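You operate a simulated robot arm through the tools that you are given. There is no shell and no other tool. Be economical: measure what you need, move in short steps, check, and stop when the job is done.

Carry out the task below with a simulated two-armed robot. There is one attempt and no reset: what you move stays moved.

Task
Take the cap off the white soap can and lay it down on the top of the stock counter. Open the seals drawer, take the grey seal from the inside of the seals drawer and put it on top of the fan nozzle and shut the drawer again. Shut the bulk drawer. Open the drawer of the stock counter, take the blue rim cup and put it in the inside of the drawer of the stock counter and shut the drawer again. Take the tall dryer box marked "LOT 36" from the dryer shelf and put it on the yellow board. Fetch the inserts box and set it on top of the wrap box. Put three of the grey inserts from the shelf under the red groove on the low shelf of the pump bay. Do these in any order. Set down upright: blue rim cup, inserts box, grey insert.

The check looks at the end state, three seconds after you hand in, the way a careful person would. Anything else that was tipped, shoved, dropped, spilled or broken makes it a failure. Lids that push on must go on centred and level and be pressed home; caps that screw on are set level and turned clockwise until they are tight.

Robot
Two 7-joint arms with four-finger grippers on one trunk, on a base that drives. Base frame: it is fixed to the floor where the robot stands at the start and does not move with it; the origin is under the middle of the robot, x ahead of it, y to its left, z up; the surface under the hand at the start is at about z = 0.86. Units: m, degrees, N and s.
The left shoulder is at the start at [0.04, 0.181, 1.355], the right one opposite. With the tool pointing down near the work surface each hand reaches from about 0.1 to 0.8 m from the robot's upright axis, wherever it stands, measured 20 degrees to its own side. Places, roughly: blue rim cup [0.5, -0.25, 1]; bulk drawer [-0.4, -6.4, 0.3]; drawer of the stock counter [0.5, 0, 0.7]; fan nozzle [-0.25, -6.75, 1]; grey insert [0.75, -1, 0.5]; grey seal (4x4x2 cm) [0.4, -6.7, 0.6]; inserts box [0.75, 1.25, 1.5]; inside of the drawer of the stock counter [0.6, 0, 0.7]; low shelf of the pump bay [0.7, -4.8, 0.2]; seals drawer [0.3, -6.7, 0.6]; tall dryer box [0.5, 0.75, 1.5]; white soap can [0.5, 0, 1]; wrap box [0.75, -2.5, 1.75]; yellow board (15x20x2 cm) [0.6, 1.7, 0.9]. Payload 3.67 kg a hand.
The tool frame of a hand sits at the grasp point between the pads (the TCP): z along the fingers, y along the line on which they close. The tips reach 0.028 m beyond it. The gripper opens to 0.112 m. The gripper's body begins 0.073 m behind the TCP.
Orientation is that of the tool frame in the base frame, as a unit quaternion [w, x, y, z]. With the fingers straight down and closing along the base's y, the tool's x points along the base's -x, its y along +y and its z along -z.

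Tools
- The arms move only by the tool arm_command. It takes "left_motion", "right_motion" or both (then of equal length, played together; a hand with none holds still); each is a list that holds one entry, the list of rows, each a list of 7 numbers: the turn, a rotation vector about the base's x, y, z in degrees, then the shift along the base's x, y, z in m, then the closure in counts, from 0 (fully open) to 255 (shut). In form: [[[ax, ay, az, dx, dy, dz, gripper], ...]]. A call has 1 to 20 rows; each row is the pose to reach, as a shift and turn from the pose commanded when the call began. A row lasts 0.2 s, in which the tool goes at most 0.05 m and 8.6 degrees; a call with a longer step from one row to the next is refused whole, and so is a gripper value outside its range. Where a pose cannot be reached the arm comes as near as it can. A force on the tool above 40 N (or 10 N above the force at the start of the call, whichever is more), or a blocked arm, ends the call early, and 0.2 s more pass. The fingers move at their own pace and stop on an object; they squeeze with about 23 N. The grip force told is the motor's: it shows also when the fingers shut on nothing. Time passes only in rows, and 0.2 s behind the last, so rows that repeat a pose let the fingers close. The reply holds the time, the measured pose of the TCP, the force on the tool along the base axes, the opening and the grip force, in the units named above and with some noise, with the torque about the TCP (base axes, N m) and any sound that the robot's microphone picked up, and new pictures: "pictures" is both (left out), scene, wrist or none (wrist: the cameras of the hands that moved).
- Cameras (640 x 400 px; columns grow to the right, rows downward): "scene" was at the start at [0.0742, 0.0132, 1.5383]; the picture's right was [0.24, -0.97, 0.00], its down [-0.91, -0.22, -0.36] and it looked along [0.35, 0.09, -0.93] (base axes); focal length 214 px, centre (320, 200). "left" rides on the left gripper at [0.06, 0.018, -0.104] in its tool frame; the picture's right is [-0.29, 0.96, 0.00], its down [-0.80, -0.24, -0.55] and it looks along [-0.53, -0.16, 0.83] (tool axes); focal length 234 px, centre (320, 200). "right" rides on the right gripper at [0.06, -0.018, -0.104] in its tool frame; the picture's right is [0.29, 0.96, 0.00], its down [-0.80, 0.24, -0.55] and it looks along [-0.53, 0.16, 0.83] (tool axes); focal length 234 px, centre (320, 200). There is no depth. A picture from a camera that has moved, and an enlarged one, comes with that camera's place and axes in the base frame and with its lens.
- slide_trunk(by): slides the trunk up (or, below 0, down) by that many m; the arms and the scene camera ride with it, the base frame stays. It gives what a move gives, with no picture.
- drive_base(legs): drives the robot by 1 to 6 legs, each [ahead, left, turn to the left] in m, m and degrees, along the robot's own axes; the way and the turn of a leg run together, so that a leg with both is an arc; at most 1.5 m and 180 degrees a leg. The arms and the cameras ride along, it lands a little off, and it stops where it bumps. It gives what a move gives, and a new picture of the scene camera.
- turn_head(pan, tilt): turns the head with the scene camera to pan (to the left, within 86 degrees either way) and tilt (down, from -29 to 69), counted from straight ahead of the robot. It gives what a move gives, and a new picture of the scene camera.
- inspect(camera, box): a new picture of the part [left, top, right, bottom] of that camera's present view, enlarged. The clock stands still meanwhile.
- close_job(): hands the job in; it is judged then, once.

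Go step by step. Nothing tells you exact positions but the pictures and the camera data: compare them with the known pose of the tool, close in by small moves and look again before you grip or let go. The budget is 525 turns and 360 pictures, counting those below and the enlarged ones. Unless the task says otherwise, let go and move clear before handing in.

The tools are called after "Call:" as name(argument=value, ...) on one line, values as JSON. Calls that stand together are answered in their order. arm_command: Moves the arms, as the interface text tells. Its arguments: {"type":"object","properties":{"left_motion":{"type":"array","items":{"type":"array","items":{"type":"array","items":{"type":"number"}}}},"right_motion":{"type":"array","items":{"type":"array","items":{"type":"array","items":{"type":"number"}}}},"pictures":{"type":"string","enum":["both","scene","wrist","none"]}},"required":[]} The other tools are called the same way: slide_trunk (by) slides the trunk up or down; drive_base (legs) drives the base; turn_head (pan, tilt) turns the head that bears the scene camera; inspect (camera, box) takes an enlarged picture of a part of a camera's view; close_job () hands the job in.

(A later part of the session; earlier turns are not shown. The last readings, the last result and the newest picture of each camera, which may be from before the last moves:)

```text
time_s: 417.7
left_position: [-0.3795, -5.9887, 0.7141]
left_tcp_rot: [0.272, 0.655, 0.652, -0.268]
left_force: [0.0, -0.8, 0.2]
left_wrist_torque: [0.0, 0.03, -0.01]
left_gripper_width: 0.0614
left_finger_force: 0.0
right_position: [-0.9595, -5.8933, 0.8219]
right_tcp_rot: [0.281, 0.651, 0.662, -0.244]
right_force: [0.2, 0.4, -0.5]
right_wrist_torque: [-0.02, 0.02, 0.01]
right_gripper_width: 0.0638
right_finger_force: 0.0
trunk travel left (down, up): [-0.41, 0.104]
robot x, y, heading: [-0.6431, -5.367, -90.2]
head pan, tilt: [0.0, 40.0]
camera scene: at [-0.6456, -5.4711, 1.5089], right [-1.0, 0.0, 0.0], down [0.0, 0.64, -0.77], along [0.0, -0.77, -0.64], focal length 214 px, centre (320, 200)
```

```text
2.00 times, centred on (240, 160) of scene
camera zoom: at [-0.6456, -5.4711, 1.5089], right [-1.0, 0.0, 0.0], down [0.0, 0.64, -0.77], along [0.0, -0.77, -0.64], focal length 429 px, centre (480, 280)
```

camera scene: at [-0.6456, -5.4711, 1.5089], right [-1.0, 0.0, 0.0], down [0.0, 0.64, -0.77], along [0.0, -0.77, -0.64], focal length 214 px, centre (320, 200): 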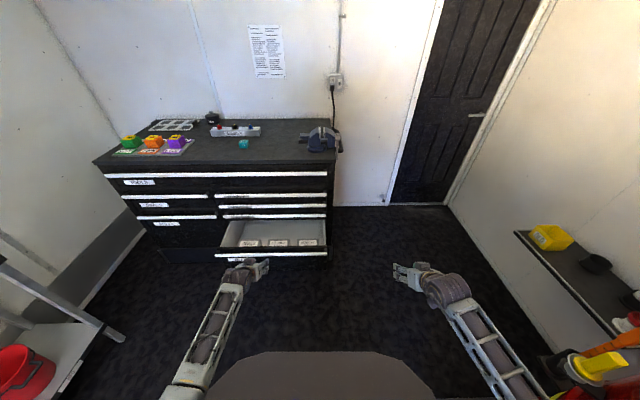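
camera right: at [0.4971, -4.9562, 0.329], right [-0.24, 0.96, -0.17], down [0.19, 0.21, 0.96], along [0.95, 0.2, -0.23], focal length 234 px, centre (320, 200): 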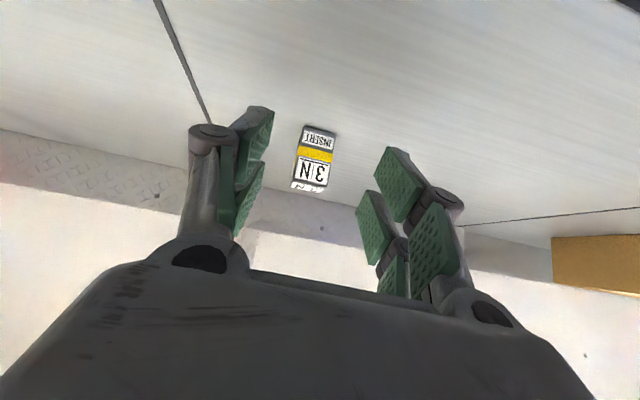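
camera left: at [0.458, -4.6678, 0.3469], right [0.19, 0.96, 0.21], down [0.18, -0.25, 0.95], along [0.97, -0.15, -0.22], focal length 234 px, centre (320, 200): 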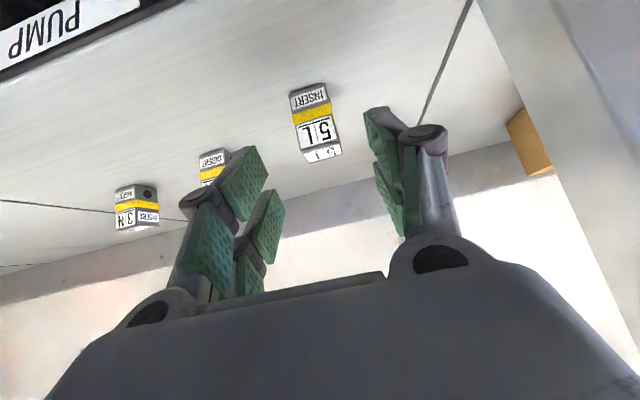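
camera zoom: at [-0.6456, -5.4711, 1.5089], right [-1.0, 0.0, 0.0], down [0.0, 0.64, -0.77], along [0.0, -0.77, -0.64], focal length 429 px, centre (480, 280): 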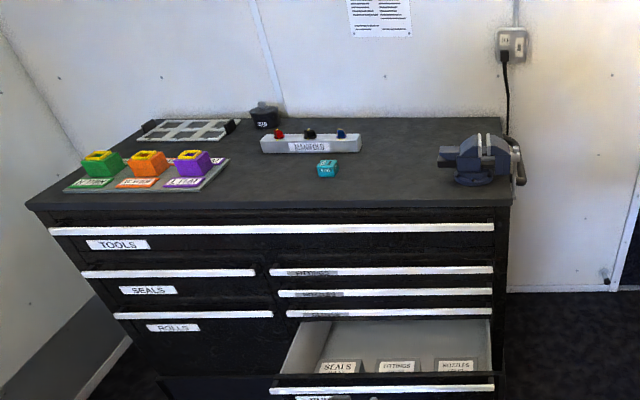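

Call:
inspect(camera="scene", box=[190, 105, 350, 165])

Call:
inspect(camera="scene", box=[100, 110, 220, 170])

Call:
inspect(camera="scene", box=[200, 110, 280, 160])

```text
4.00 times, centred on (270, 135) of scene
camera zoom: at [-0.6456, -5.4711, 1.5089], right [-1.0, 0.0, 0.0], down [0.0, 0.64, -0.77], along [0.0, -0.77, -0.64], focal length 858 px, centre (520, 460)
```

zoom: 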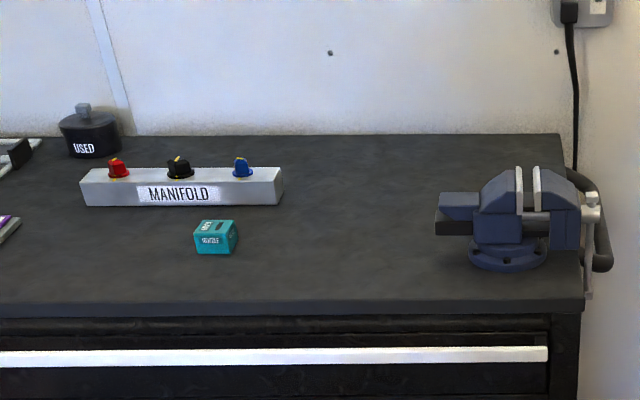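

```text
5.33 times, centred on (160, 140) of scene
camera zoom: at [-0.6456, -5.4711, 1.5089], right [-1.0, 0.0, 0.0], down [0.0, 0.64, -0.77], along [0.0, -0.77, -0.64], focal length 1144 px, centre (1173, 520)
```

zoom: 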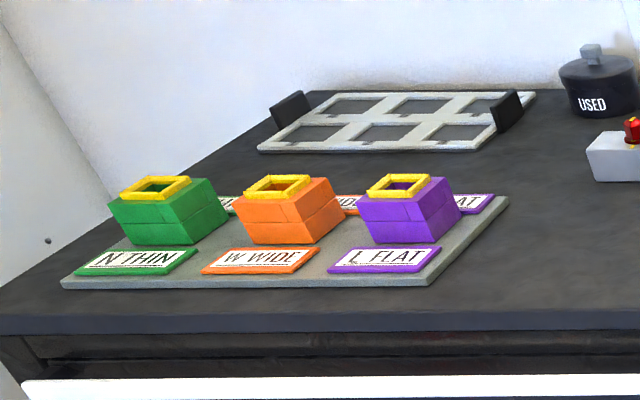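

```text
8.00 times, centred on (240, 135) of scene
camera zoom: at [-0.6456, -5.4711, 1.5089], right [-1.0, 0.0, 0.0], down [0.0, 0.64, -0.77], along [0.0, -0.77, -0.64], focal length 1716 px, centre (960, 720)
```

zoom: 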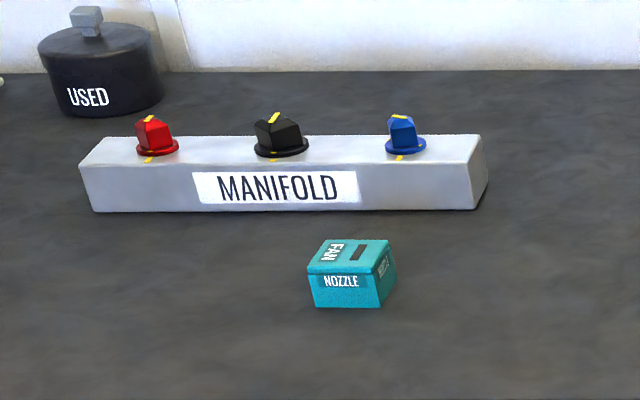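

The cyan block is the FAN NOZZLE; SEALS is the left drawer with a white strip handle. First I'll shut the bulk drawer by pushing its front with the closed left hand: lower the trunk and look.

Call:
slide_trunk(by=-0.38)

Call:
arm_command(left_motion=[[[0, 0, 0, 0, 0, 0, 180], [0, 0, 0, 0, 0, 0, 255], [0, 0, 0, 0, 0, 0, 255]]], pictures="both")

Call:
inspect(camera="scene", box=[120, 60, 400, 235])

```text
time_s: 421.4
left_position: [-0.3794, -5.9895, 0.3335]
left_tcp_rot: [0.273, 0.654, 0.652, -0.268]
left_force: [-0.8, 0.3, -0.5]
left_wrist_torque: [0.01, 0.0, 0.0]
left_gripper_width: 0.0615
left_finger_force: 0.0
right_position: [-0.959, -5.8946, 0.4403]
right_tcp_rot: [0.282, 0.651, 0.662, -0.243]
right_force: [0.3, 0.8, 0.3]
right_wrist_torque: [0.02, 0.0, -0.01]
right_gripper_width: 0.0635
right_finger_force: 0.0
trunk travel left (down, up): [-0.03, 0.484]
robot x, y, heading: [-0.6435, -5.3644, -90.3]
head pan, tilt: [0.0, 40.0]
```

```text
time_s: 422.1
left_position: [-0.3795, -5.9889, 0.334]
left_tcp_rot: [0.273, 0.655, 0.652, -0.267]
left_force: [0.9, 0.4, -1.0]
left_wrist_torque: [-0.02, -0.01, -0.04]
left_gripper_width: 0.0001
left_finger_force: 23.1
right_position: [-0.9613, -5.8947, 0.4422]
right_tcp_rot: [0.282, 0.65, 0.662, -0.244]
right_force: [-0.1, -0.4, -0.7]
right_wrist_torque: [0.0, 0.0, -0.01]
right_gripper_width: 0.0637
right_finger_force: 0.0
trunk travel left (down, up): [-0.03, 0.484]
robot x, y, heading: [-0.6469, -5.3647, -90.1]
head pan, tilt: [0.0, 40.0]
camera scene: at [-0.6455, -5.4712, 1.1286], right [-1.0, 0.0, 0.0], down [0.0, 0.64, -0.77], along [0.0, -0.77, -0.64], focal length 214 px, centre (320, 200)
camera left: at [-0.3635, -5.8737, 0.3659], right [0.96, -0.2, 0.21], down [-0.25, -0.17, 0.95], along [-0.16, -0.96, -0.22], focal length 234 px, centre (320, 200)
```

scene: 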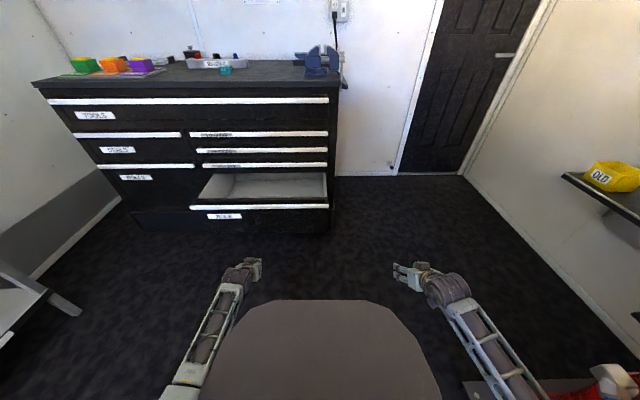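
left: 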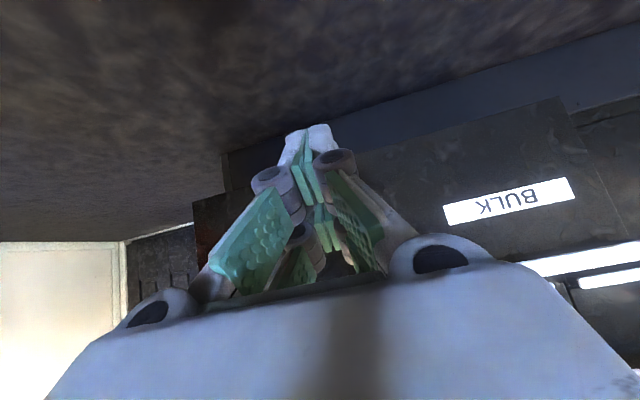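

```text
2.29 times, centred on (260, 148) of scene
camera zoom: at [-0.6455, -5.4712, 1.1286], right [-1.0, 0.0, 0.0], down [0.0, 0.64, -0.77], along [0.0, -0.77, -0.64], focal length 490 px, centre (457, 320)
```

zoom: 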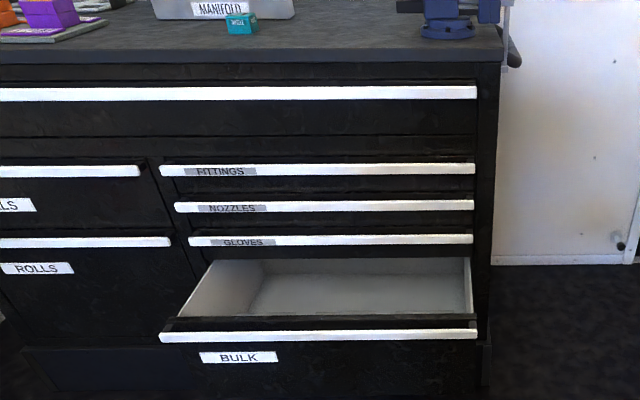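

Measured: bulk strip at (−0.35, −6.25, 0.43), cabinet front y≈−6.47, seals strip (0.29, −6.468, 0.703), nozzle ≈(−0.20, −6.65), top ≈0.958. I push the bulk drawer in by driving forward.

Call:
drive_base(legs=[[0.3, 0, 0]])

Call:
drive_base(legs=[[0.14, 0, 0]])

```text
time_s: 424.2
left_position: [-0.3797, -6.2881, 0.3336]
left_tcp_rot: [0.273, 0.655, 0.652, -0.268]
left_force: [0.0, -0.4, -0.4]
left_wrist_torque: [-0.04, 0.01, 0.0]
left_gripper_width: 0.0
left_finger_force: 35.4
right_position: [-0.9608, -6.1935, 0.4406]
right_tcp_rot: [0.281, 0.651, 0.661, -0.244]
right_force: [-0.2, -0.4, -0.5]
right_wrist_torque: [0.0, 0.05, 0.0]
right_gripper_width: 0.0639
right_finger_force: 0.0
trunk travel left (down, up): [-0.03, 0.484]
robot x, y, heading: [-0.6462, -5.6647, -90.1]
head pan, tilt: [0.0, 40.0]
camera scene: at [-0.6463, -5.7705, 1.1285], right [-1.0, 0.0, 0.0], down [0.0, 0.64, -0.77], along [0.0, -0.77, -0.64], focal length 214 px, centre (320, 200)
```

scene: 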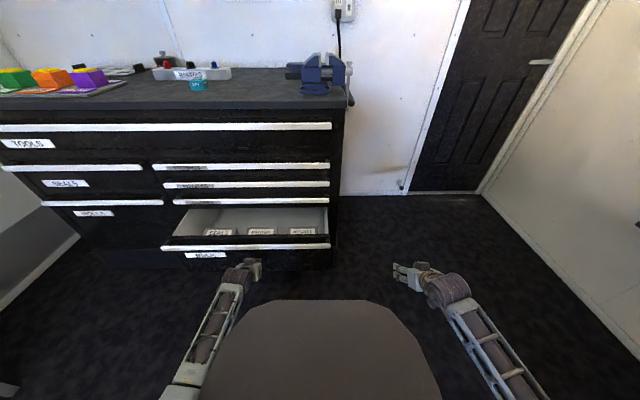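

```text
time_s: 425.6
left_position: [-0.3806, -6.4284, 0.3329]
left_tcp_rot: [0.272, 0.655, 0.652, -0.268]
left_force: [0.2, -0.5, 0.5]
left_wrist_torque: [0.0, -0.01, 0.01]
left_gripper_width: 0.0
left_finger_force: 35.4
right_position: [-0.9615, -6.3339, 0.4404]
right_tcp_rot: [0.281, 0.652, 0.661, -0.244]
right_force: [0.6, 0.6, -0.5]
right_wrist_torque: [-0.01, 0.02, 0.0]
right_gripper_width: 0.0639
right_finger_force: 0.0
trunk travel left (down, up): [-0.03, 0.484]
robot x, y, heading: [-0.6486, -5.8072, -90.3]
head pan, tilt: [0.0, 40.0]
camera scene: at [-0.6468, -5.9113, 1.1285], right [-1.0, 0.0, 0.0], down [0.0, 0.64, -0.77], along [0.0, -0.77, -0.64], focal length 214 px, centre (320, 200)
```

scene: 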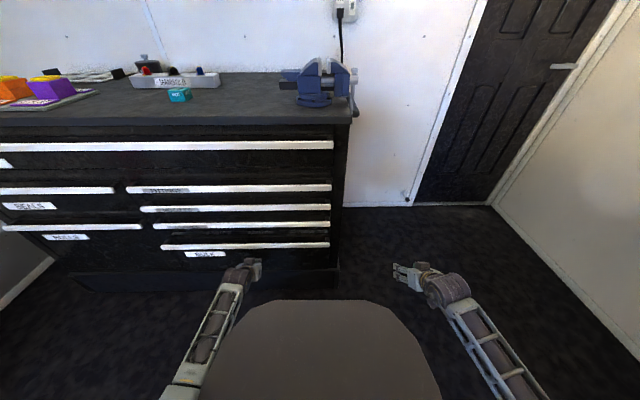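

Call:
drive_base(legs=[[0.04, 0, 0]])

Call:
inspect(camera="scene", box=[80, 130, 360, 290])

```text
time_s: 426.5
left_position: [-0.3815, -6.4698, 0.3315]
left_tcp_rot: [0.272, 0.655, 0.652, -0.268]
left_force: [0.9, -0.5, 0.3]
left_wrist_torque: [-0.01, 0.01, -0.06]
left_gripper_width: 0.0
left_finger_force: 35.5
right_position: [-0.9611, -6.3745, 0.4403]
right_tcp_rot: [0.282, 0.651, 0.662, -0.243]
right_force: [-0.1, -0.4, 0.6]
right_wrist_torque: [-0.03, -0.01, 0.01]
right_gripper_width: 0.0637
right_finger_force: 0.0
trunk travel left (down, up): [-0.03, 0.484]
robot x, y, heading: [-0.6438, -5.845, -90.3]
head pan, tilt: [0.0, 40.0]
camera scene: at [-0.6468, -5.952, 1.1285], right [-1.0, 0.0, 0.0], down [0.0, 0.64, -0.77], along [0.0, -0.77, -0.64], focal length 214 px, centre (320, 200)
```

scene: 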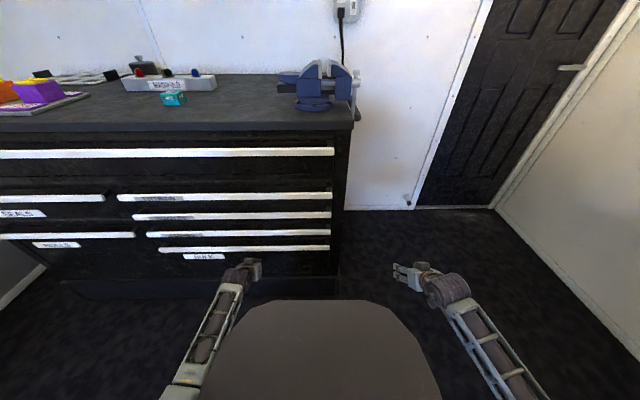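

```text
2.29 times, centred on (220, 210) of scene
camera zoom: at [-0.6468, -5.952, 1.1285], right [-1.0, 0.0, 0.0], down [0.0, 0.64, -0.77], along [0.0, -0.77, -0.64], focal length 490 px, centre (549, 177)
```

zoom: 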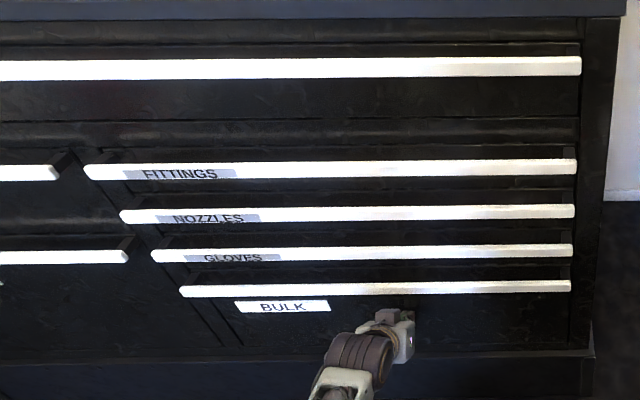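

Call:
drive_base(legs=[[0.03, 0, 0]])

Call:
inspect(camera="scene", box=[80, 150, 360, 290])

```text
time_s: 427.2
left_position: [-0.3818, -6.4728, 0.3291]
left_tcp_rot: [0.269, 0.656, 0.654, -0.264]
left_force: [0.5, 0.6, -0.2]
left_wrist_torque: [-0.01, 0.01, 0.02]
left_gripper_width: 0.0
left_finger_force: 35.8
right_position: [-0.9623, -6.383, 0.4411]
right_tcp_rot: [0.281, 0.651, 0.662, -0.244]
right_force: [0.2, -0.4, 0.1]
right_wrist_torque: [-0.01, -0.06, 0.01]
right_gripper_width: 0.0641
right_finger_force: 0.1
trunk travel left (down, up): [-0.03, 0.484]
robot x, y, heading: [-0.6459, -5.8536, -90.2]
head pan, tilt: [0.0, 40.0]
stopped in leg 1: the force on the tool passed its limit at 98 N (the readings are from after the stop); the commanded pose is now the measured one
camera scene: at [-0.6465, -5.9597, 1.1286], right [-1.0, 0.0, 0.0], down [0.0, 0.64, -0.77], along [0.0, -0.77, -0.64], focal length 214 px, centre (320, 200)
```

scene: 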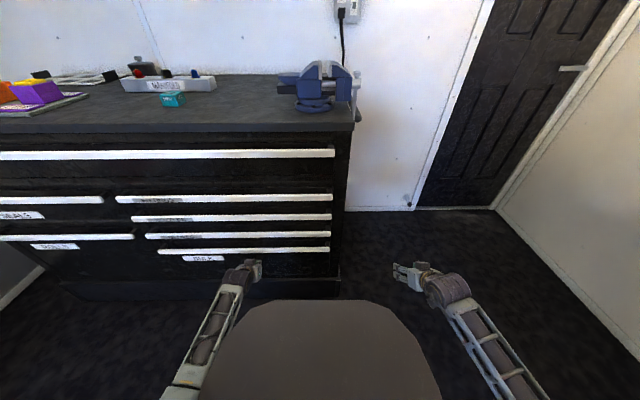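

```text
2.29 times, centred on (220, 220) of scene
camera zoom: at [-0.6465, -5.9597, 1.1286], right [-1.0, 0.0, 0.0], down [0.0, 0.64, -0.77], along [0.0, -0.77, -0.64], focal length 490 px, centre (549, 154)
```

zoom: 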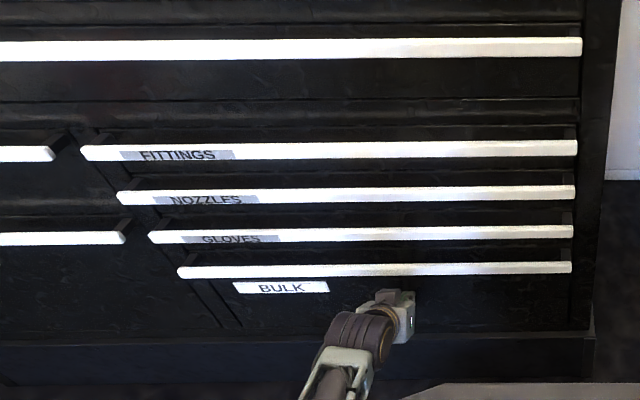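

The bulk drawer is shut. I back off, raise the trunk and turn the left hand to point forward with vertical closing for the SEALS bar.

Call:
drive_base(legs=[[-0.45, 0, 0]])

Call:
slide_trunk(by=0.25)

Call:
arm_command(left_motion=[[[-2.96, -7.0, -3.0, 0, 0, 0.01, 150], [-5.9, -14, -6, 0, 0, 0.02, 80], [-8.9, -21, -9, 0, 0, 0.03, 0], [-11.8, -28.1, -11.9, 0, 0, 0.04, 0], [-14.8, -35.1, -14.9, 0, 0, 0.05, 0], [-17.75, -42.1, -17.9, 0, 0, 0.06, 0], [-20.7, -49.1, -20.9, 0, 0, 0.07, 0], [-23.7, -56.1, -23.9, 0, 0, 0.08, 0], [-26.6, -63.1, -26.9, 0, 0, 0.09, 0], [-29.6, -70.2, -29.8, 0, 0, 0.1, 0], [-32.5, -77.2, -32.8, 0, 0, 0.11, 0], [-35.5, -84.2, -35.8, 0, 0, 0.12, 0]]], pictures="scene")

```text
time_s: 430.0
left_position: [-0.3788, -6.0241, 0.3312]
left_tcp_rot: [0.269, 0.655, 0.655, -0.264]
left_force: [0.7, 0.0, 0.5]
left_wrist_torque: [-0.01, 0.02, 0.01]
left_gripper_width: 0.0
left_finger_force: 35.3
right_position: [-0.9597, -5.935, 0.4418]
right_tcp_rot: [0.282, 0.648, 0.664, -0.243]
right_force: [0.2, 0.5, 0.0]
right_wrist_torque: [-0.01, 0.01, 0.04]
right_gripper_width: 0.0635
right_finger_force: 0.0
trunk travel left (down, up): [-0.03, 0.484]
robot x, y, heading: [-0.6486, -5.4057, -89.5]
head pan, tilt: [0.0, 40.0]
camera scene: at [-0.6463, -5.5111, 1.1287], right [-1.0, 0.0, 0.0], down [0.0, 0.64, -0.77], along [0.0, -0.77, -0.64], focal length 214 px, centre (320, 200)
```

scene: 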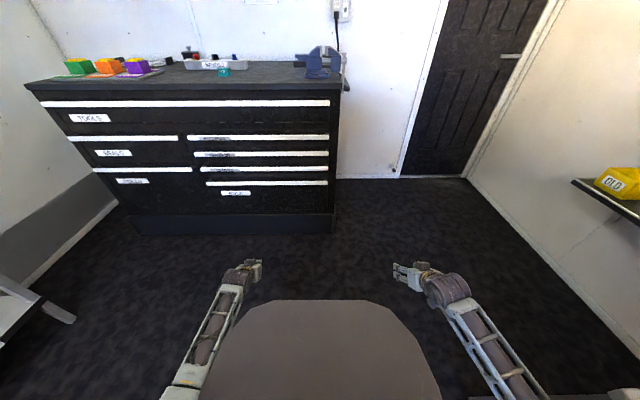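

```text
time_s: 432.6
left_position: [-0.3798, -6.0243, 0.5804]
left_tcp_rot: [0.27, 0.655, 0.655, -0.264]
left_force: [-0.3, 0.2, -0.2]
left_wrist_torque: [0.01, 0.02, 0.04]
left_gripper_width: 0.0
left_finger_force: 36.0
right_position: [-0.9598, -5.9366, 0.6912]
right_tcp_rot: [0.282, 0.649, 0.664, -0.243]
right_force: [0.9, -0.6, -1.0]
right_wrist_torque: [-0.02, -0.04, -0.02]
right_gripper_width: 0.0638
right_finger_force: 0.1
trunk travel left (down, up): [-0.28, 0.234]
robot x, y, heading: [-0.6475, -5.4071, -89.9]
head pan, tilt: [0.0, 40.0]
```

```text
time_s: 435.0
left_position: [-0.3236, -6.0173, 0.6794]
left_tcp_rot: [0.674, 0.738, 0.031, 0.009]
left_force: [-0.5, 0.3, 0.3]
left_wrist_torque: [0.04, 0.01, -0.01]
left_gripper_width: 0.1118
left_finger_force: 0.1
right_position: [-0.9587, -5.936, 0.692]
right_tcp_rot: [0.282, 0.649, 0.663, -0.243]
right_force: [0.0, 0.0, -0.1]
right_wrist_torque: [0.01, -0.01, 0.03]
right_gripper_width: 0.0637
right_finger_force: 0.1
trunk travel left (down, up): [-0.28, 0.234]
robot x, y, heading: [-0.6464, -5.4087, -89.9]
head pan, tilt: [0.0, 40.0]
stopped in row 11 (left hand): the arm was blocked; the commanded pose is now the measured one
camera scene: at [-0.6463, -5.5117, 1.3797], right [-1.0, 0.0, 0.0], down [0.0, 0.64, -0.77], along [0.0, -0.77, -0.64], focal length 214 px, centre (320, 200)
```

scene: 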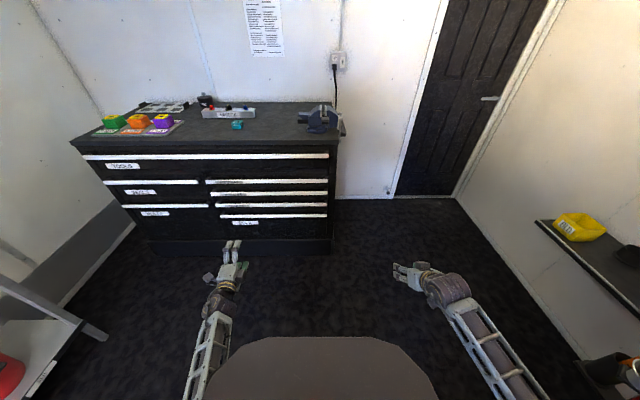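

The hand points forward well enough. I shift the base left (to +x) by 0.61 m, and trim the height.

Call:
drive_base(legs=[[0, 0.61, 0]])

Call:
slide_trunk(by=0.024)

Call:
inspect(camera="left", box=[0, 0, 640, 400])

Call:
inspect(camera="scene", box=[160, 110, 440, 285])

```text
time_s: 438.5
left_position: [0.2869, -6.0168, 0.6823]
left_tcp_rot: [0.676, 0.736, 0.033, 0.009]
left_force: [-0.5, -1.3, 0.8]
left_wrist_torque: [0.01, 0.01, 0.02]
left_gripper_width: 0.112
left_finger_force: 0.1
right_position: [-0.3478, -5.9347, 0.6918]
right_tcp_rot: [0.282, 0.649, 0.664, -0.242]
right_force: [0.0, 0.3, -0.8]
right_wrist_torque: [0.03, 0.01, -0.01]
right_gripper_width: 0.0637
right_finger_force: 0.1
trunk travel left (down, up): [-0.28, 0.234]
robot x, y, heading: [-0.0336, -5.4047, -89.6]
head pan, tilt: [0.0, 40.0]
camera scene: at [-0.0349, -5.5099, 1.3791], right [-1.0, 0.0, 0.0], down [0.0, 0.64, -0.77], along [0.0, -0.77, -0.64], focal length 214 px, centre (320, 200)
```

scene: 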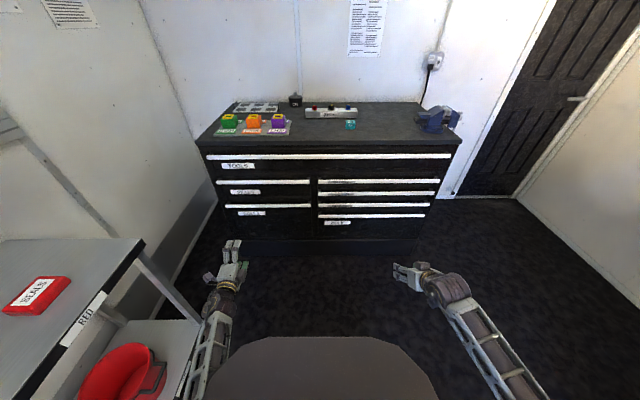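

```text
time_s: 439.2
left_position: [0.2865, -6.0154, 0.705]
left_tcp_rot: [0.675, 0.737, 0.032, 0.008]
left_force: [-1.2, 0.3, 0.1]
left_wrist_torque: [-0.02, 0.03, 0.04]
left_gripper_width: 0.112
left_finger_force: 0.0
right_position: [-0.3477, -5.9337, 0.7172]
right_tcp_rot: [0.282, 0.649, 0.663, -0.244]
right_force: [0.7, 0.0, -1.1]
right_wrist_torque: [0.04, 0.0, 0.0]
right_gripper_width: 0.0638
right_finger_force: 0.0
trunk travel left (down, up): [-0.304, 0.21]
robot x, y, heading: [-0.0326, -5.404, -89.9]
head pan, tilt: [0.0, 40.0]
```

```text
1.00 times, centred on (320, 200) of left (not enlarged: the box is as wide or as high as the picture)
camera zoom: at [0.3394, -5.9113, 0.7305], right [-0.25, -0.1, 0.96], down [-0.84, 0.52, -0.16], along [-0.49, -0.85, -0.22], focal length 234 px, centre (320, 200)
```

zoom: 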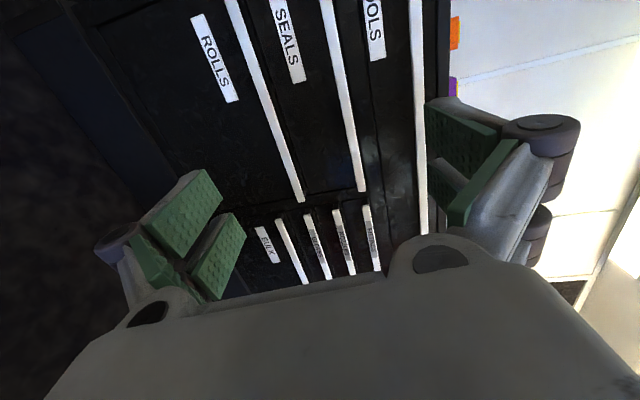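

```text
2.29 times, centred on (300, 198) of scene
camera zoom: at [-0.0358, -5.5102, 1.4045], right [-1.0, 0.0, 0.0], down [0.0, 0.64, -0.77], along [0.0, -0.77, -0.64], focal length 490 px, centre (366, 206)
```

zoom: 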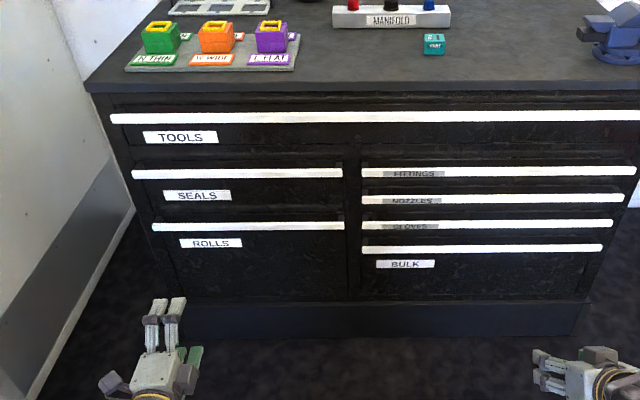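

Aligned with the SEALS bar (centre x≈0.275, z≈0.703). I drive forward until just short of it.

Call:
drive_base(legs=[[0.39, 0, 0]])

Call:
inspect(camera="left", box=[0, 0, 640, 400])

```text
time_s: 441.7
left_position: [0.287, -6.4038, 0.7026]
left_tcp_rot: [0.676, 0.737, 0.033, 0.008]
left_force: [0.5, -0.1, 0.0]
left_wrist_torque: [0.0, 0.06, 0.01]
left_gripper_width: 0.1118
left_finger_force: 0.0
right_position: [-0.3466, -6.323, 0.7165]
right_tcp_rot: [0.282, 0.649, 0.664, -0.242]
right_force: [-0.1, -0.8, 0.0]
right_wrist_torque: [-0.01, -0.02, -0.02]
right_gripper_width: 0.064
right_finger_force: 0.1
trunk travel left (down, up): [-0.304, 0.21]
robot x, y, heading: [-0.0353, -5.7915, -89.7]
head pan, tilt: [0.0, 40.0]
camera scene: at [-0.0346, -5.8992, 1.4029], right [-1.0, 0.0, 0.0], down [0.0, 0.64, -0.77], along [0.0, -0.77, -0.64], focal length 214 px, centre (320, 200)
```

scene: 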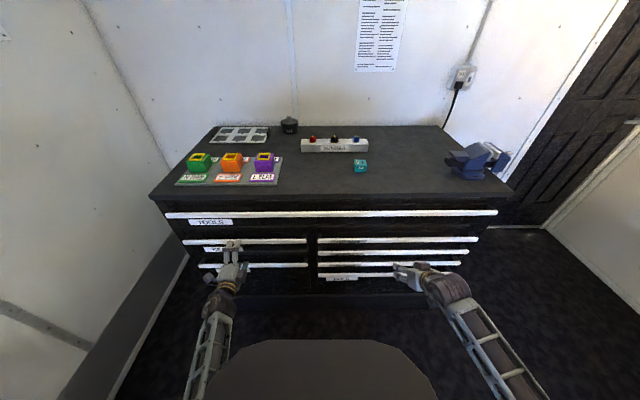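

```text
1.00 times, centred on (320, 200) of left (not enlarged: the box is as wide or as high as the picture)
camera zoom: at [0.3401, -6.2994, 0.7288], right [-0.25, -0.1, 0.96], down [-0.84, 0.53, -0.16], along [-0.49, -0.85, -0.22], focal length 234 px, centre (320, 200)
```

zoom: 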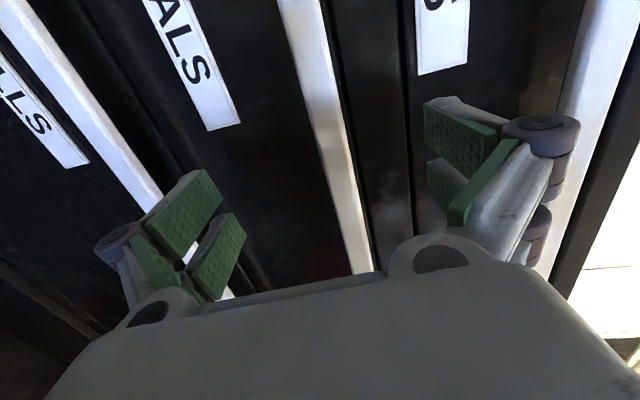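

Call:
drive_base(legs=[[0.053, 0, 0]])

Call:
arm_command(left_motion=[[[0, 0, 0, 0, 0, 0, 80], [0, 0, 0, 0, 0, 0, 160], [0, 0, 0, 0, 0, 0, 230], [0, 0, 0, 0, 0, 0, 255], [0, 0, 0, 0, 0, 0, 255]]], pictures="wrist")

```text
time_s: 442.6
left_position: [0.2875, -6.4563, 0.7004]
left_tcp_rot: [0.673, 0.739, 0.033, 0.008]
left_force: [0.1, -0.3, -0.3]
left_wrist_torque: [-0.03, 0.01, -0.01]
left_gripper_width: 0.112
left_finger_force: 0.1
right_position: [-0.3483, -6.3766, 0.7141]
right_tcp_rot: [0.281, 0.649, 0.664, -0.243]
right_force: [-0.3, -0.5, 0.5]
right_wrist_torque: [0.01, 0.03, 0.02]
right_gripper_width: 0.0634
right_finger_force: 0.0
trunk travel left (down, up): [-0.304, 0.21]
robot x, y, heading: [-0.0319, -5.843, -90.1]
head pan, tilt: [0.0, 40.0]
camera scene: at [-0.0345, -5.9527, 1.4027], right [-1.0, 0.0, 0.0], down [0.0, 0.64, -0.76], along [0.0, -0.76, -0.64], focal length 214 px, centre (320, 200)
```

scene: 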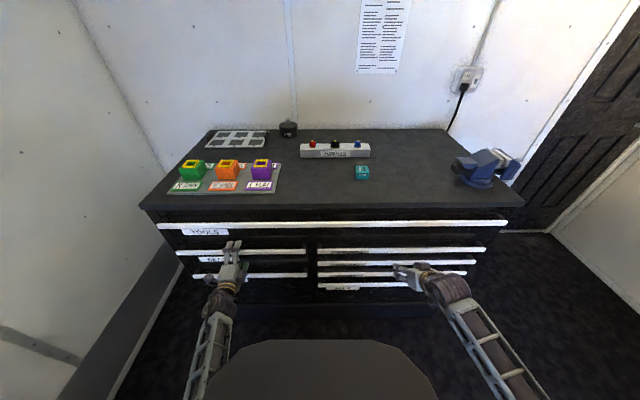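

```text
time_s: 444.0
left_position: [0.2876, -6.4548, 0.7072]
left_tcp_rot: [0.678, 0.735, 0.028, 0.01]
left_force: [5.6, -1.2, 23.5]
left_wrist_torque: [-0.57, -2.52, -0.14]
left_gripper_width: 0.023
left_finger_force: 44.9
right_position: [-0.3477, -6.3745, 0.7166]
right_tcp_rot: [0.283, 0.649, 0.663, -0.244]
right_force: [0.2, -0.3, -0.2]
right_wrist_torque: [0.02, 0.0, 0.01]
right_gripper_width: 0.0637
right_finger_force: 0.0
trunk travel left (down, up): [-0.304, 0.21]
robot x, y, heading: [-0.0333, -5.8439, -89.7]
head pan, tilt: [0.0, 40.0]
stopped in row 5 (left hand): the force on the tool passed its limit at 42 N (the readings are from after the stop); the commanded pose is now the measured one
camera left: at [0.3401, -6.3497, 0.7334], right [-0.26, -0.09, 0.96], down [-0.83, 0.53, -0.18], along [-0.49, -0.85, -0.21], focal length 234 px, centre (320, 200)
```

left: 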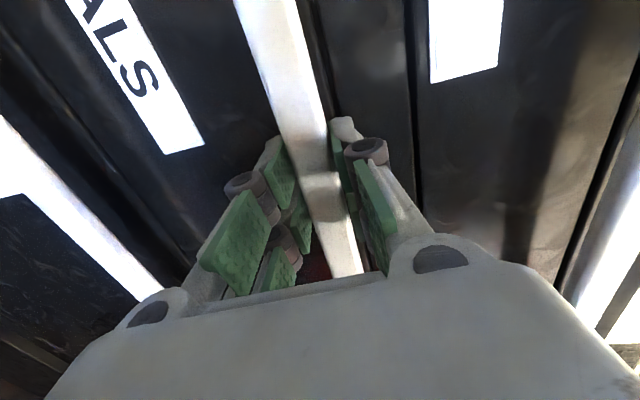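

Gripped the strip. I drive back 0.25 m to open the drawer.

Call:
drive_base(legs=[[-0.25, 0, 0]])

Call:
inspect(camera="scene", box=[130, 150, 370, 300])

```text
time_s: 444.8
left_position: [0.2871, -6.4485, 0.7071]
left_tcp_rot: [0.678, 0.735, 0.026, 0.012]
left_force: [2.0, -5.7, 4.8]
left_wrist_torque: [-0.45, -2.67, 0.19]
left_gripper_width: 0.0222
left_finger_force: 45.2
right_position: [-0.347, -6.369, 0.7171]
right_tcp_rot: [0.283, 0.649, 0.663, -0.244]
right_force: [0.8, 0.4, 0.2]
right_wrist_torque: [0.0, -0.01, 0.0]
right_gripper_width: 0.0638
right_finger_force: 0.1
trunk travel left (down, up): [-0.304, 0.21]
robot x, y, heading: [-0.0324, -5.8381, -89.7]
head pan, tilt: [0.0, 40.0]
stopped in leg 1: the force on the tool passed its limit at 43 N (the readings are from after the stop); the commanded pose is now the measured one
camera scene: at [-0.0343, -5.9428, 1.4031], right [-1.0, 0.0, 0.0], down [0.0, 0.64, -0.77], along [0.0, -0.77, -0.64], focal length 214 px, centre (320, 200)
```

scene: 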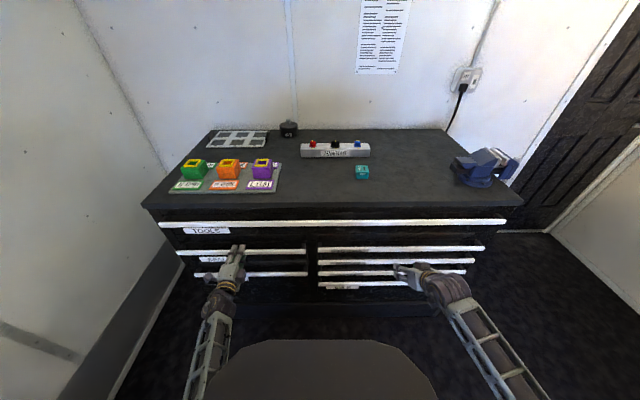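

```text
2.67 times, centred on (250, 225) of scene
camera zoom: at [-0.0343, -5.9428, 1.4031], right [-1.0, 0.0, 0.0], down [0.0, 0.64, -0.77], along [0.0, -0.77, -0.64], focal length 572 px, centre (507, 133)
```

zoom: 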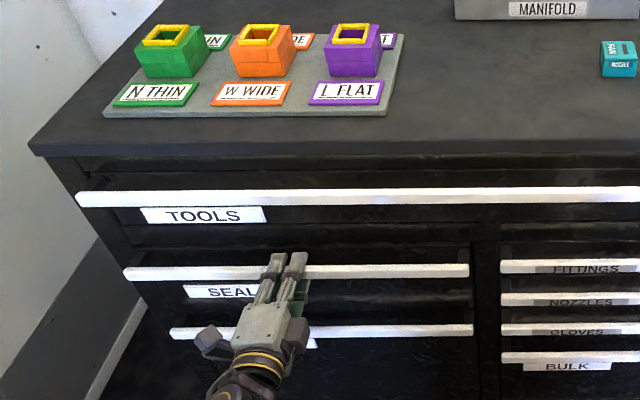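

The guard tripped early because of residual force; I pull again.

Call:
drive_base(legs=[[-0.25, 0, 0]])

```text
time_s: 446.7
left_position: [0.2829, -6.1997, 0.7083]
left_tcp_rot: [0.678, 0.734, 0.025, 0.008]
left_force: [-16.3, -0.4, -4.8]
left_wrist_torque: [-0.32, -2.33, -0.56]
left_gripper_width: 0.0224
left_finger_force: 45.0
right_position: [-0.3495, -6.1189, 0.7166]
right_tcp_rot: [0.283, 0.649, 0.663, -0.244]
right_force: [0.2, 0.4, 0.4]
right_wrist_torque: [0.05, 0.04, -0.04]
right_gripper_width: 0.0637
right_finger_force: 0.0
trunk travel left (down, up): [-0.304, 0.21]
robot x, y, heading: [-0.0362, -5.5904, -90.0]
head pan, tilt: [0.0, 40.0]
camera scene: at [-0.0364, -5.6943, 1.4031], right [-1.0, 0.0, 0.0], down [0.0, 0.64, -0.77], along [0.0, -0.77, -0.64], focal length 214 px, centre (320, 200)
```

scene: 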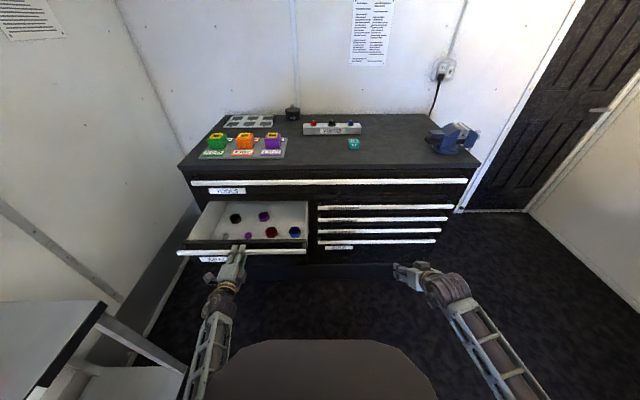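

Call:
inspect(camera="scene", box=[175, 190, 325, 270])

Call:
inspect(camera="scene", box=[205, 195, 285, 245])

```text
4.27 times, centred on (250, 230) of scene
camera zoom: at [-0.0364, -5.6943, 1.4031], right [-1.0, 0.0, 0.0], down [0.0, 0.64, -0.77], along [0.0, -0.77, -0.64], focal length 915 px, centre (619, 72)
```

zoom: 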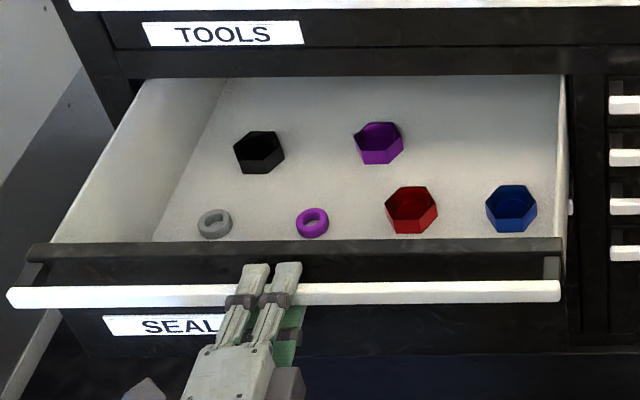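

```text
8.00 times, centred on (245, 220) of scene
camera zoom: at [-0.0364, -5.6943, 1.4031], right [-1.0, 0.0, 0.0], down [0.0, 0.64, -0.77], along [0.0, -0.77, -0.64], focal length 1716 px, centre (920, 40)
```

zoom: 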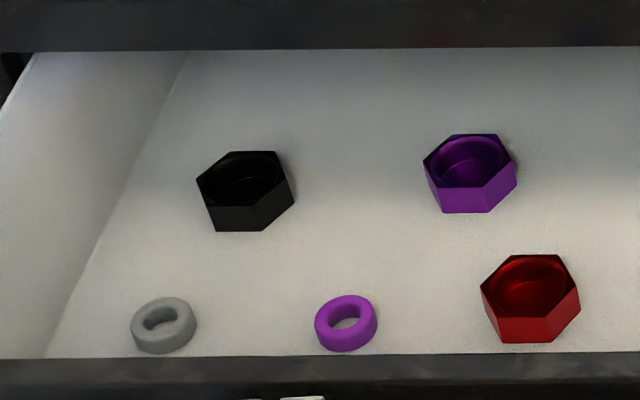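

I see the grey seal (ring) in the front-left of the drawer, around (0.42, −6.375, 0.61). I open the drawer 6 cm more for hand room, then release the handle.

Call:
drive_base(legs=[[-0.06, 0, 0]])

Call:
arm_command(left_motion=[[[0, 0, 0, 0, 0, 0, 150], [0, 0, 0, 0, 0, 0, 60], [0, 0, 0, 0, 0, 0, 0], [0, 0, 0, 0, 0, 0, 0], [0, 0, 0, 0, 0, 0, 0]]], pictures="none")

Call:
drive_base(legs=[[-0.25, 0, 0]])

Call:
inspect(camera="scene", box=[185, 170, 335, 250])

```text
time_s: 447.6
left_position: [0.2827, -6.1389, 0.7075]
left_tcp_rot: [0.678, 0.735, 0.024, 0.009]
left_force: [-10.4, -1.3, 4.3]
left_wrist_torque: [-0.71, -2.37, 1.17]
left_gripper_width: 0.0224
left_finger_force: 44.9
right_position: [-0.3503, -6.0575, 0.7178]
right_tcp_rot: [0.284, 0.649, 0.662, -0.245]
right_force: [1.1, 0.2, 0.8]
right_wrist_torque: [0.0, 0.01, -0.01]
right_gripper_width: 0.0635
right_finger_force: 0.0
trunk travel left (down, up): [-0.304, 0.21]
robot x, y, heading: [-0.0341, -5.5305, -90.4]
head pan, tilt: [0.0, 40.0]
camera scene: at [-0.036, -5.6316, 1.4031], right [-1.0, 0.0, 0.0], down [0.0, 0.64, -0.77], along [0.0, -0.77, -0.64], focal length 214 px, centre (320, 200)
```

scene: 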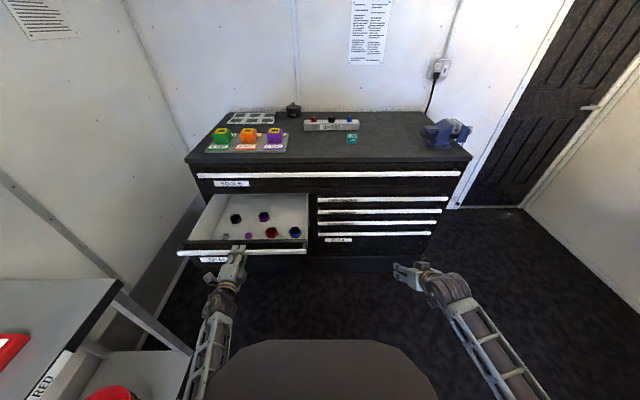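

```text
time_s: 448.8
left_position: [0.2833, -6.1406, 0.7053]
left_tcp_rot: [0.677, 0.735, 0.026, 0.008]
left_force: [0.4, 0.2, -1.0]
left_wrist_torque: [0.03, 0.0, 0.01]
left_gripper_width: 0.1121
left_finger_force: 0.0
right_position: [-0.3483, -6.0595, 0.7173]
right_tcp_rot: [0.282, 0.649, 0.663, -0.244]
right_force: [-0.1, 0.3, -0.1]
right_wrist_torque: [0.0, 0.05, -0.02]
right_gripper_width: 0.0639
right_finger_force: 0.0
trunk travel left (down, up): [-0.304, 0.21]
robot x, y, heading: [-0.0316, -5.5278, -90.0]
head pan, tilt: [0.0, 40.0]
```

```text
time_s: 450.7
left_position: [0.2797, -5.8891, 0.7055]
left_tcp_rot: [0.677, 0.736, 0.023, 0.006]
left_force: [0.0, 0.3, 0.5]
left_wrist_torque: [0.01, -0.02, 0.03]
left_gripper_width: 0.1123
left_finger_force: 0.0
right_position: [-0.3499, -5.8058, 0.7175]
right_tcp_rot: [0.282, 0.651, 0.661, -0.245]
right_force: [1.2, 0.5, 0.4]
right_wrist_torque: [0.0, 0.03, 0.0]
right_gripper_width: 0.0635
right_finger_force: 0.1
trunk travel left (down, up): [-0.304, 0.21]
robot x, y, heading: [-0.0343, -5.2759, -90.2]
head pan, tilt: [0.0, 40.0]
camera scene: at [-0.0352, -5.3819, 1.4031], right [-1.0, 0.0, 0.0], down [0.0, 0.64, -0.77], along [0.0, -0.77, -0.64], focal length 214 px, centre (320, 200)
```

scene: 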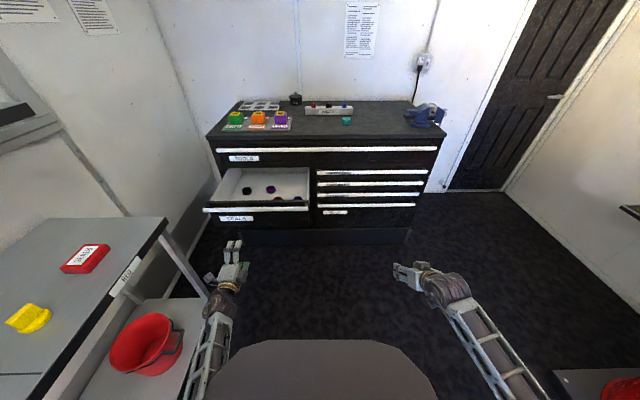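

```text
4.27 times, centred on (260, 210) of scene
camera zoom: at [-0.0352, -5.3819, 1.4031], right [-1.0, 0.0, 0.0], down [0.0, 0.64, -0.77], along [0.0, -0.77, -0.64], focal length 915 px, centre (576, 157)
```

zoom: 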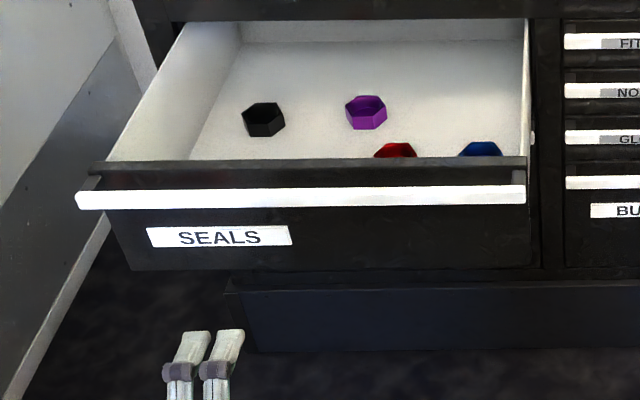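

Now I turn the left hand to point straight down (closing along x), raising it a bit.

Call:
arm_command(left_motion=[[[4.6, 4.7, 4.9, 0.005, 0, 0.015, 0], [9.2, 9.4, 9.8, 0.01, 0, 0.03, 0], [13.9, 14.1, 14.7, 0.015, 0, 0.045, 0], [18.5, 18.8, 19.6, 0.02, 0, 0.06, 0], [23.1, 23.5, 24.5, 0.02, 0, 0.075, 20], [27.7, 28.2, 29.4, 0.02, 0, 0.09, 40], [32.3, 32.9, 34.3, 0.02, 0, 0.105, 60], [37, 37.6, 39.2, 0.02, 0, 0.12, 80], [41.6, 42.3, 44.2, 0.02, 0, 0.135, 90], [46.2, 47, 49.1, 0.02, 0, 0.15, 90], [50.8, 51.7, 54, 0.02, 0, 0.165, 90], [55.5, 56.4, 58.9, 0.02, 0, 0.18, 90], [60.1, 61.1, 63.8, 0.02, 0, 0.19, 90], [64.7, 65.8, 68.7, 0.02, 0, 0.2, 90]]], pictures="both")

```text
time_s: 453.9
left_position: [0.3325, -5.8852, 0.9068]
left_tcp_rot: [0.013, 0.695, 0.719, 0.015]
left_force: [0.2, -0.8, 0.1]
left_wrist_torque: [0.01, 0.01, -0.03]
left_gripper_width: 0.0722
left_finger_force: 0.1
right_position: [-0.3496, -5.8057, 0.7173]
right_tcp_rot: [0.281, 0.651, 0.661, -0.247]
right_force: [0.2, 0.3, -0.3]
right_wrist_torque: [0.04, 0.01, 0.03]
right_gripper_width: 0.0636
right_finger_force: 0.0
trunk travel left (down, up): [-0.304, 0.21]
robot x, y, heading: [-0.0335, -5.2754, -90.5]
head pan, tilt: [0.0, 40.0]
stopped in row 14 (left hand): the arm was blocked; the commanded pose is now the measured one
camera scene: at [-0.0335, -5.383, 1.4028], right [-1.0, 0.0, 0.0], down [0.0, 0.64, -0.77], along [0.0, -0.77, -0.64], focal length 214 px, centre (320, 200)
camera left: at [0.3423, -5.8258, 1.0128], right [0.97, -0.26, 0.04], down [-0.24, -0.81, 0.54], along [-0.11, -0.53, -0.84], focal length 234 px, centre (320, 200)
```

scene: 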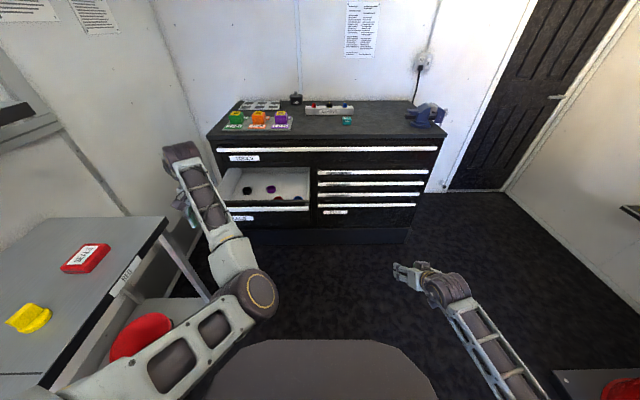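
left: 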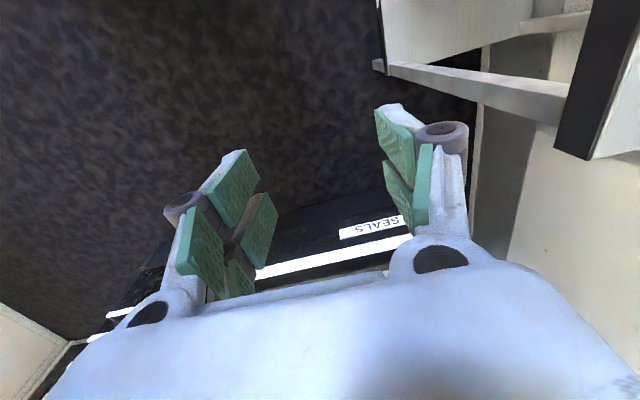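

Pointing down now. I drive forward, then left, to bring the hand over the seal.

Call:
drive_base(legs=[[0.4, 0, 0.4], [0, 0.09, 0]])

Call:
inspect(camera="left", box=[0, 0, 640, 400])

```text
time_s: 457.2
left_position: [0.4272, -6.2769, 0.9073]
left_tcp_rot: [0.013, 0.691, 0.723, 0.016]
left_force: [-1.0, 0.1, 0.0]
left_wrist_torque: [0.02, 0.03, 0.01]
left_gripper_width: 0.0724
left_finger_force: 0.2
right_position: [-0.2537, -6.207, 0.7151]
right_tcp_rot: [0.283, 0.647, 0.665, -0.243]
right_force: [0.9, 0.5, 0.6]
right_wrist_torque: [0.05, 0.05, 0.01]
right_gripper_width: 0.0639
right_finger_force: 0.0
trunk travel left (down, up): [-0.304, 0.21]
robot x, y, heading: [0.0539, -5.6773, -89.2]
head pan, tilt: [0.0, 40.0]
camera scene: at [0.0578, -5.7793, 1.4028], right [-1.0, -0.01, 0.0], down [-0.01, 0.64, -0.77], along [0.01, -0.77, -0.64], focal length 214 px, centre (320, 200)
```

scene: 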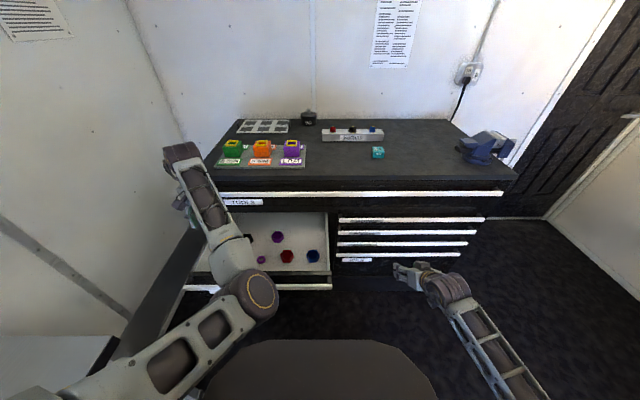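

```text
1.00 times, centred on (320, 200) of left (not enlarged: the box is as wide or as high as the picture)
camera zoom: at [0.4381, -6.2177, 1.0122], right [0.97, -0.25, 0.04], down [-0.23, -0.81, 0.54], along [-0.1, -0.53, -0.84], focal length 234 px, centre (320, 200)
```

zoom: 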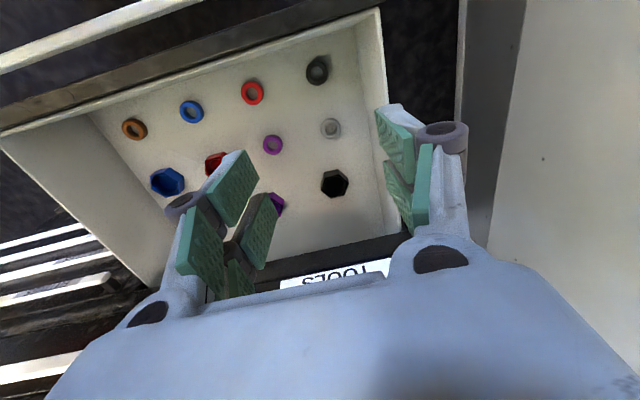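

Call:
inspect(camera="left", box=[220, 40, 400, 220])

```text
2.22 times, centred on (310, 130) of left
camera zoom: at [0.4381, -6.2177, 1.0122], right [0.97, -0.25, 0.04], down [-0.23, -0.81, 0.54], along [-0.1, -0.53, -0.84], focal length 520 px, centre (342, 356)
```

zoom: 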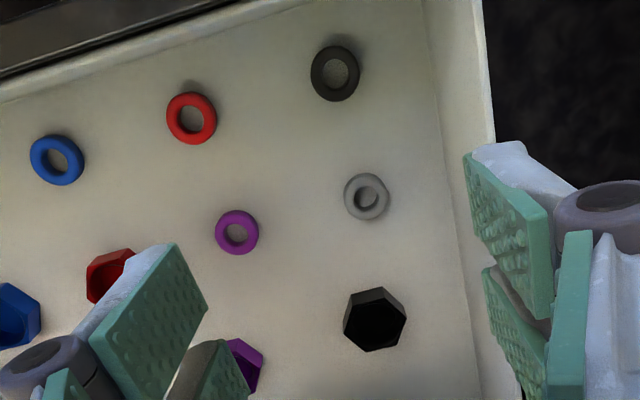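

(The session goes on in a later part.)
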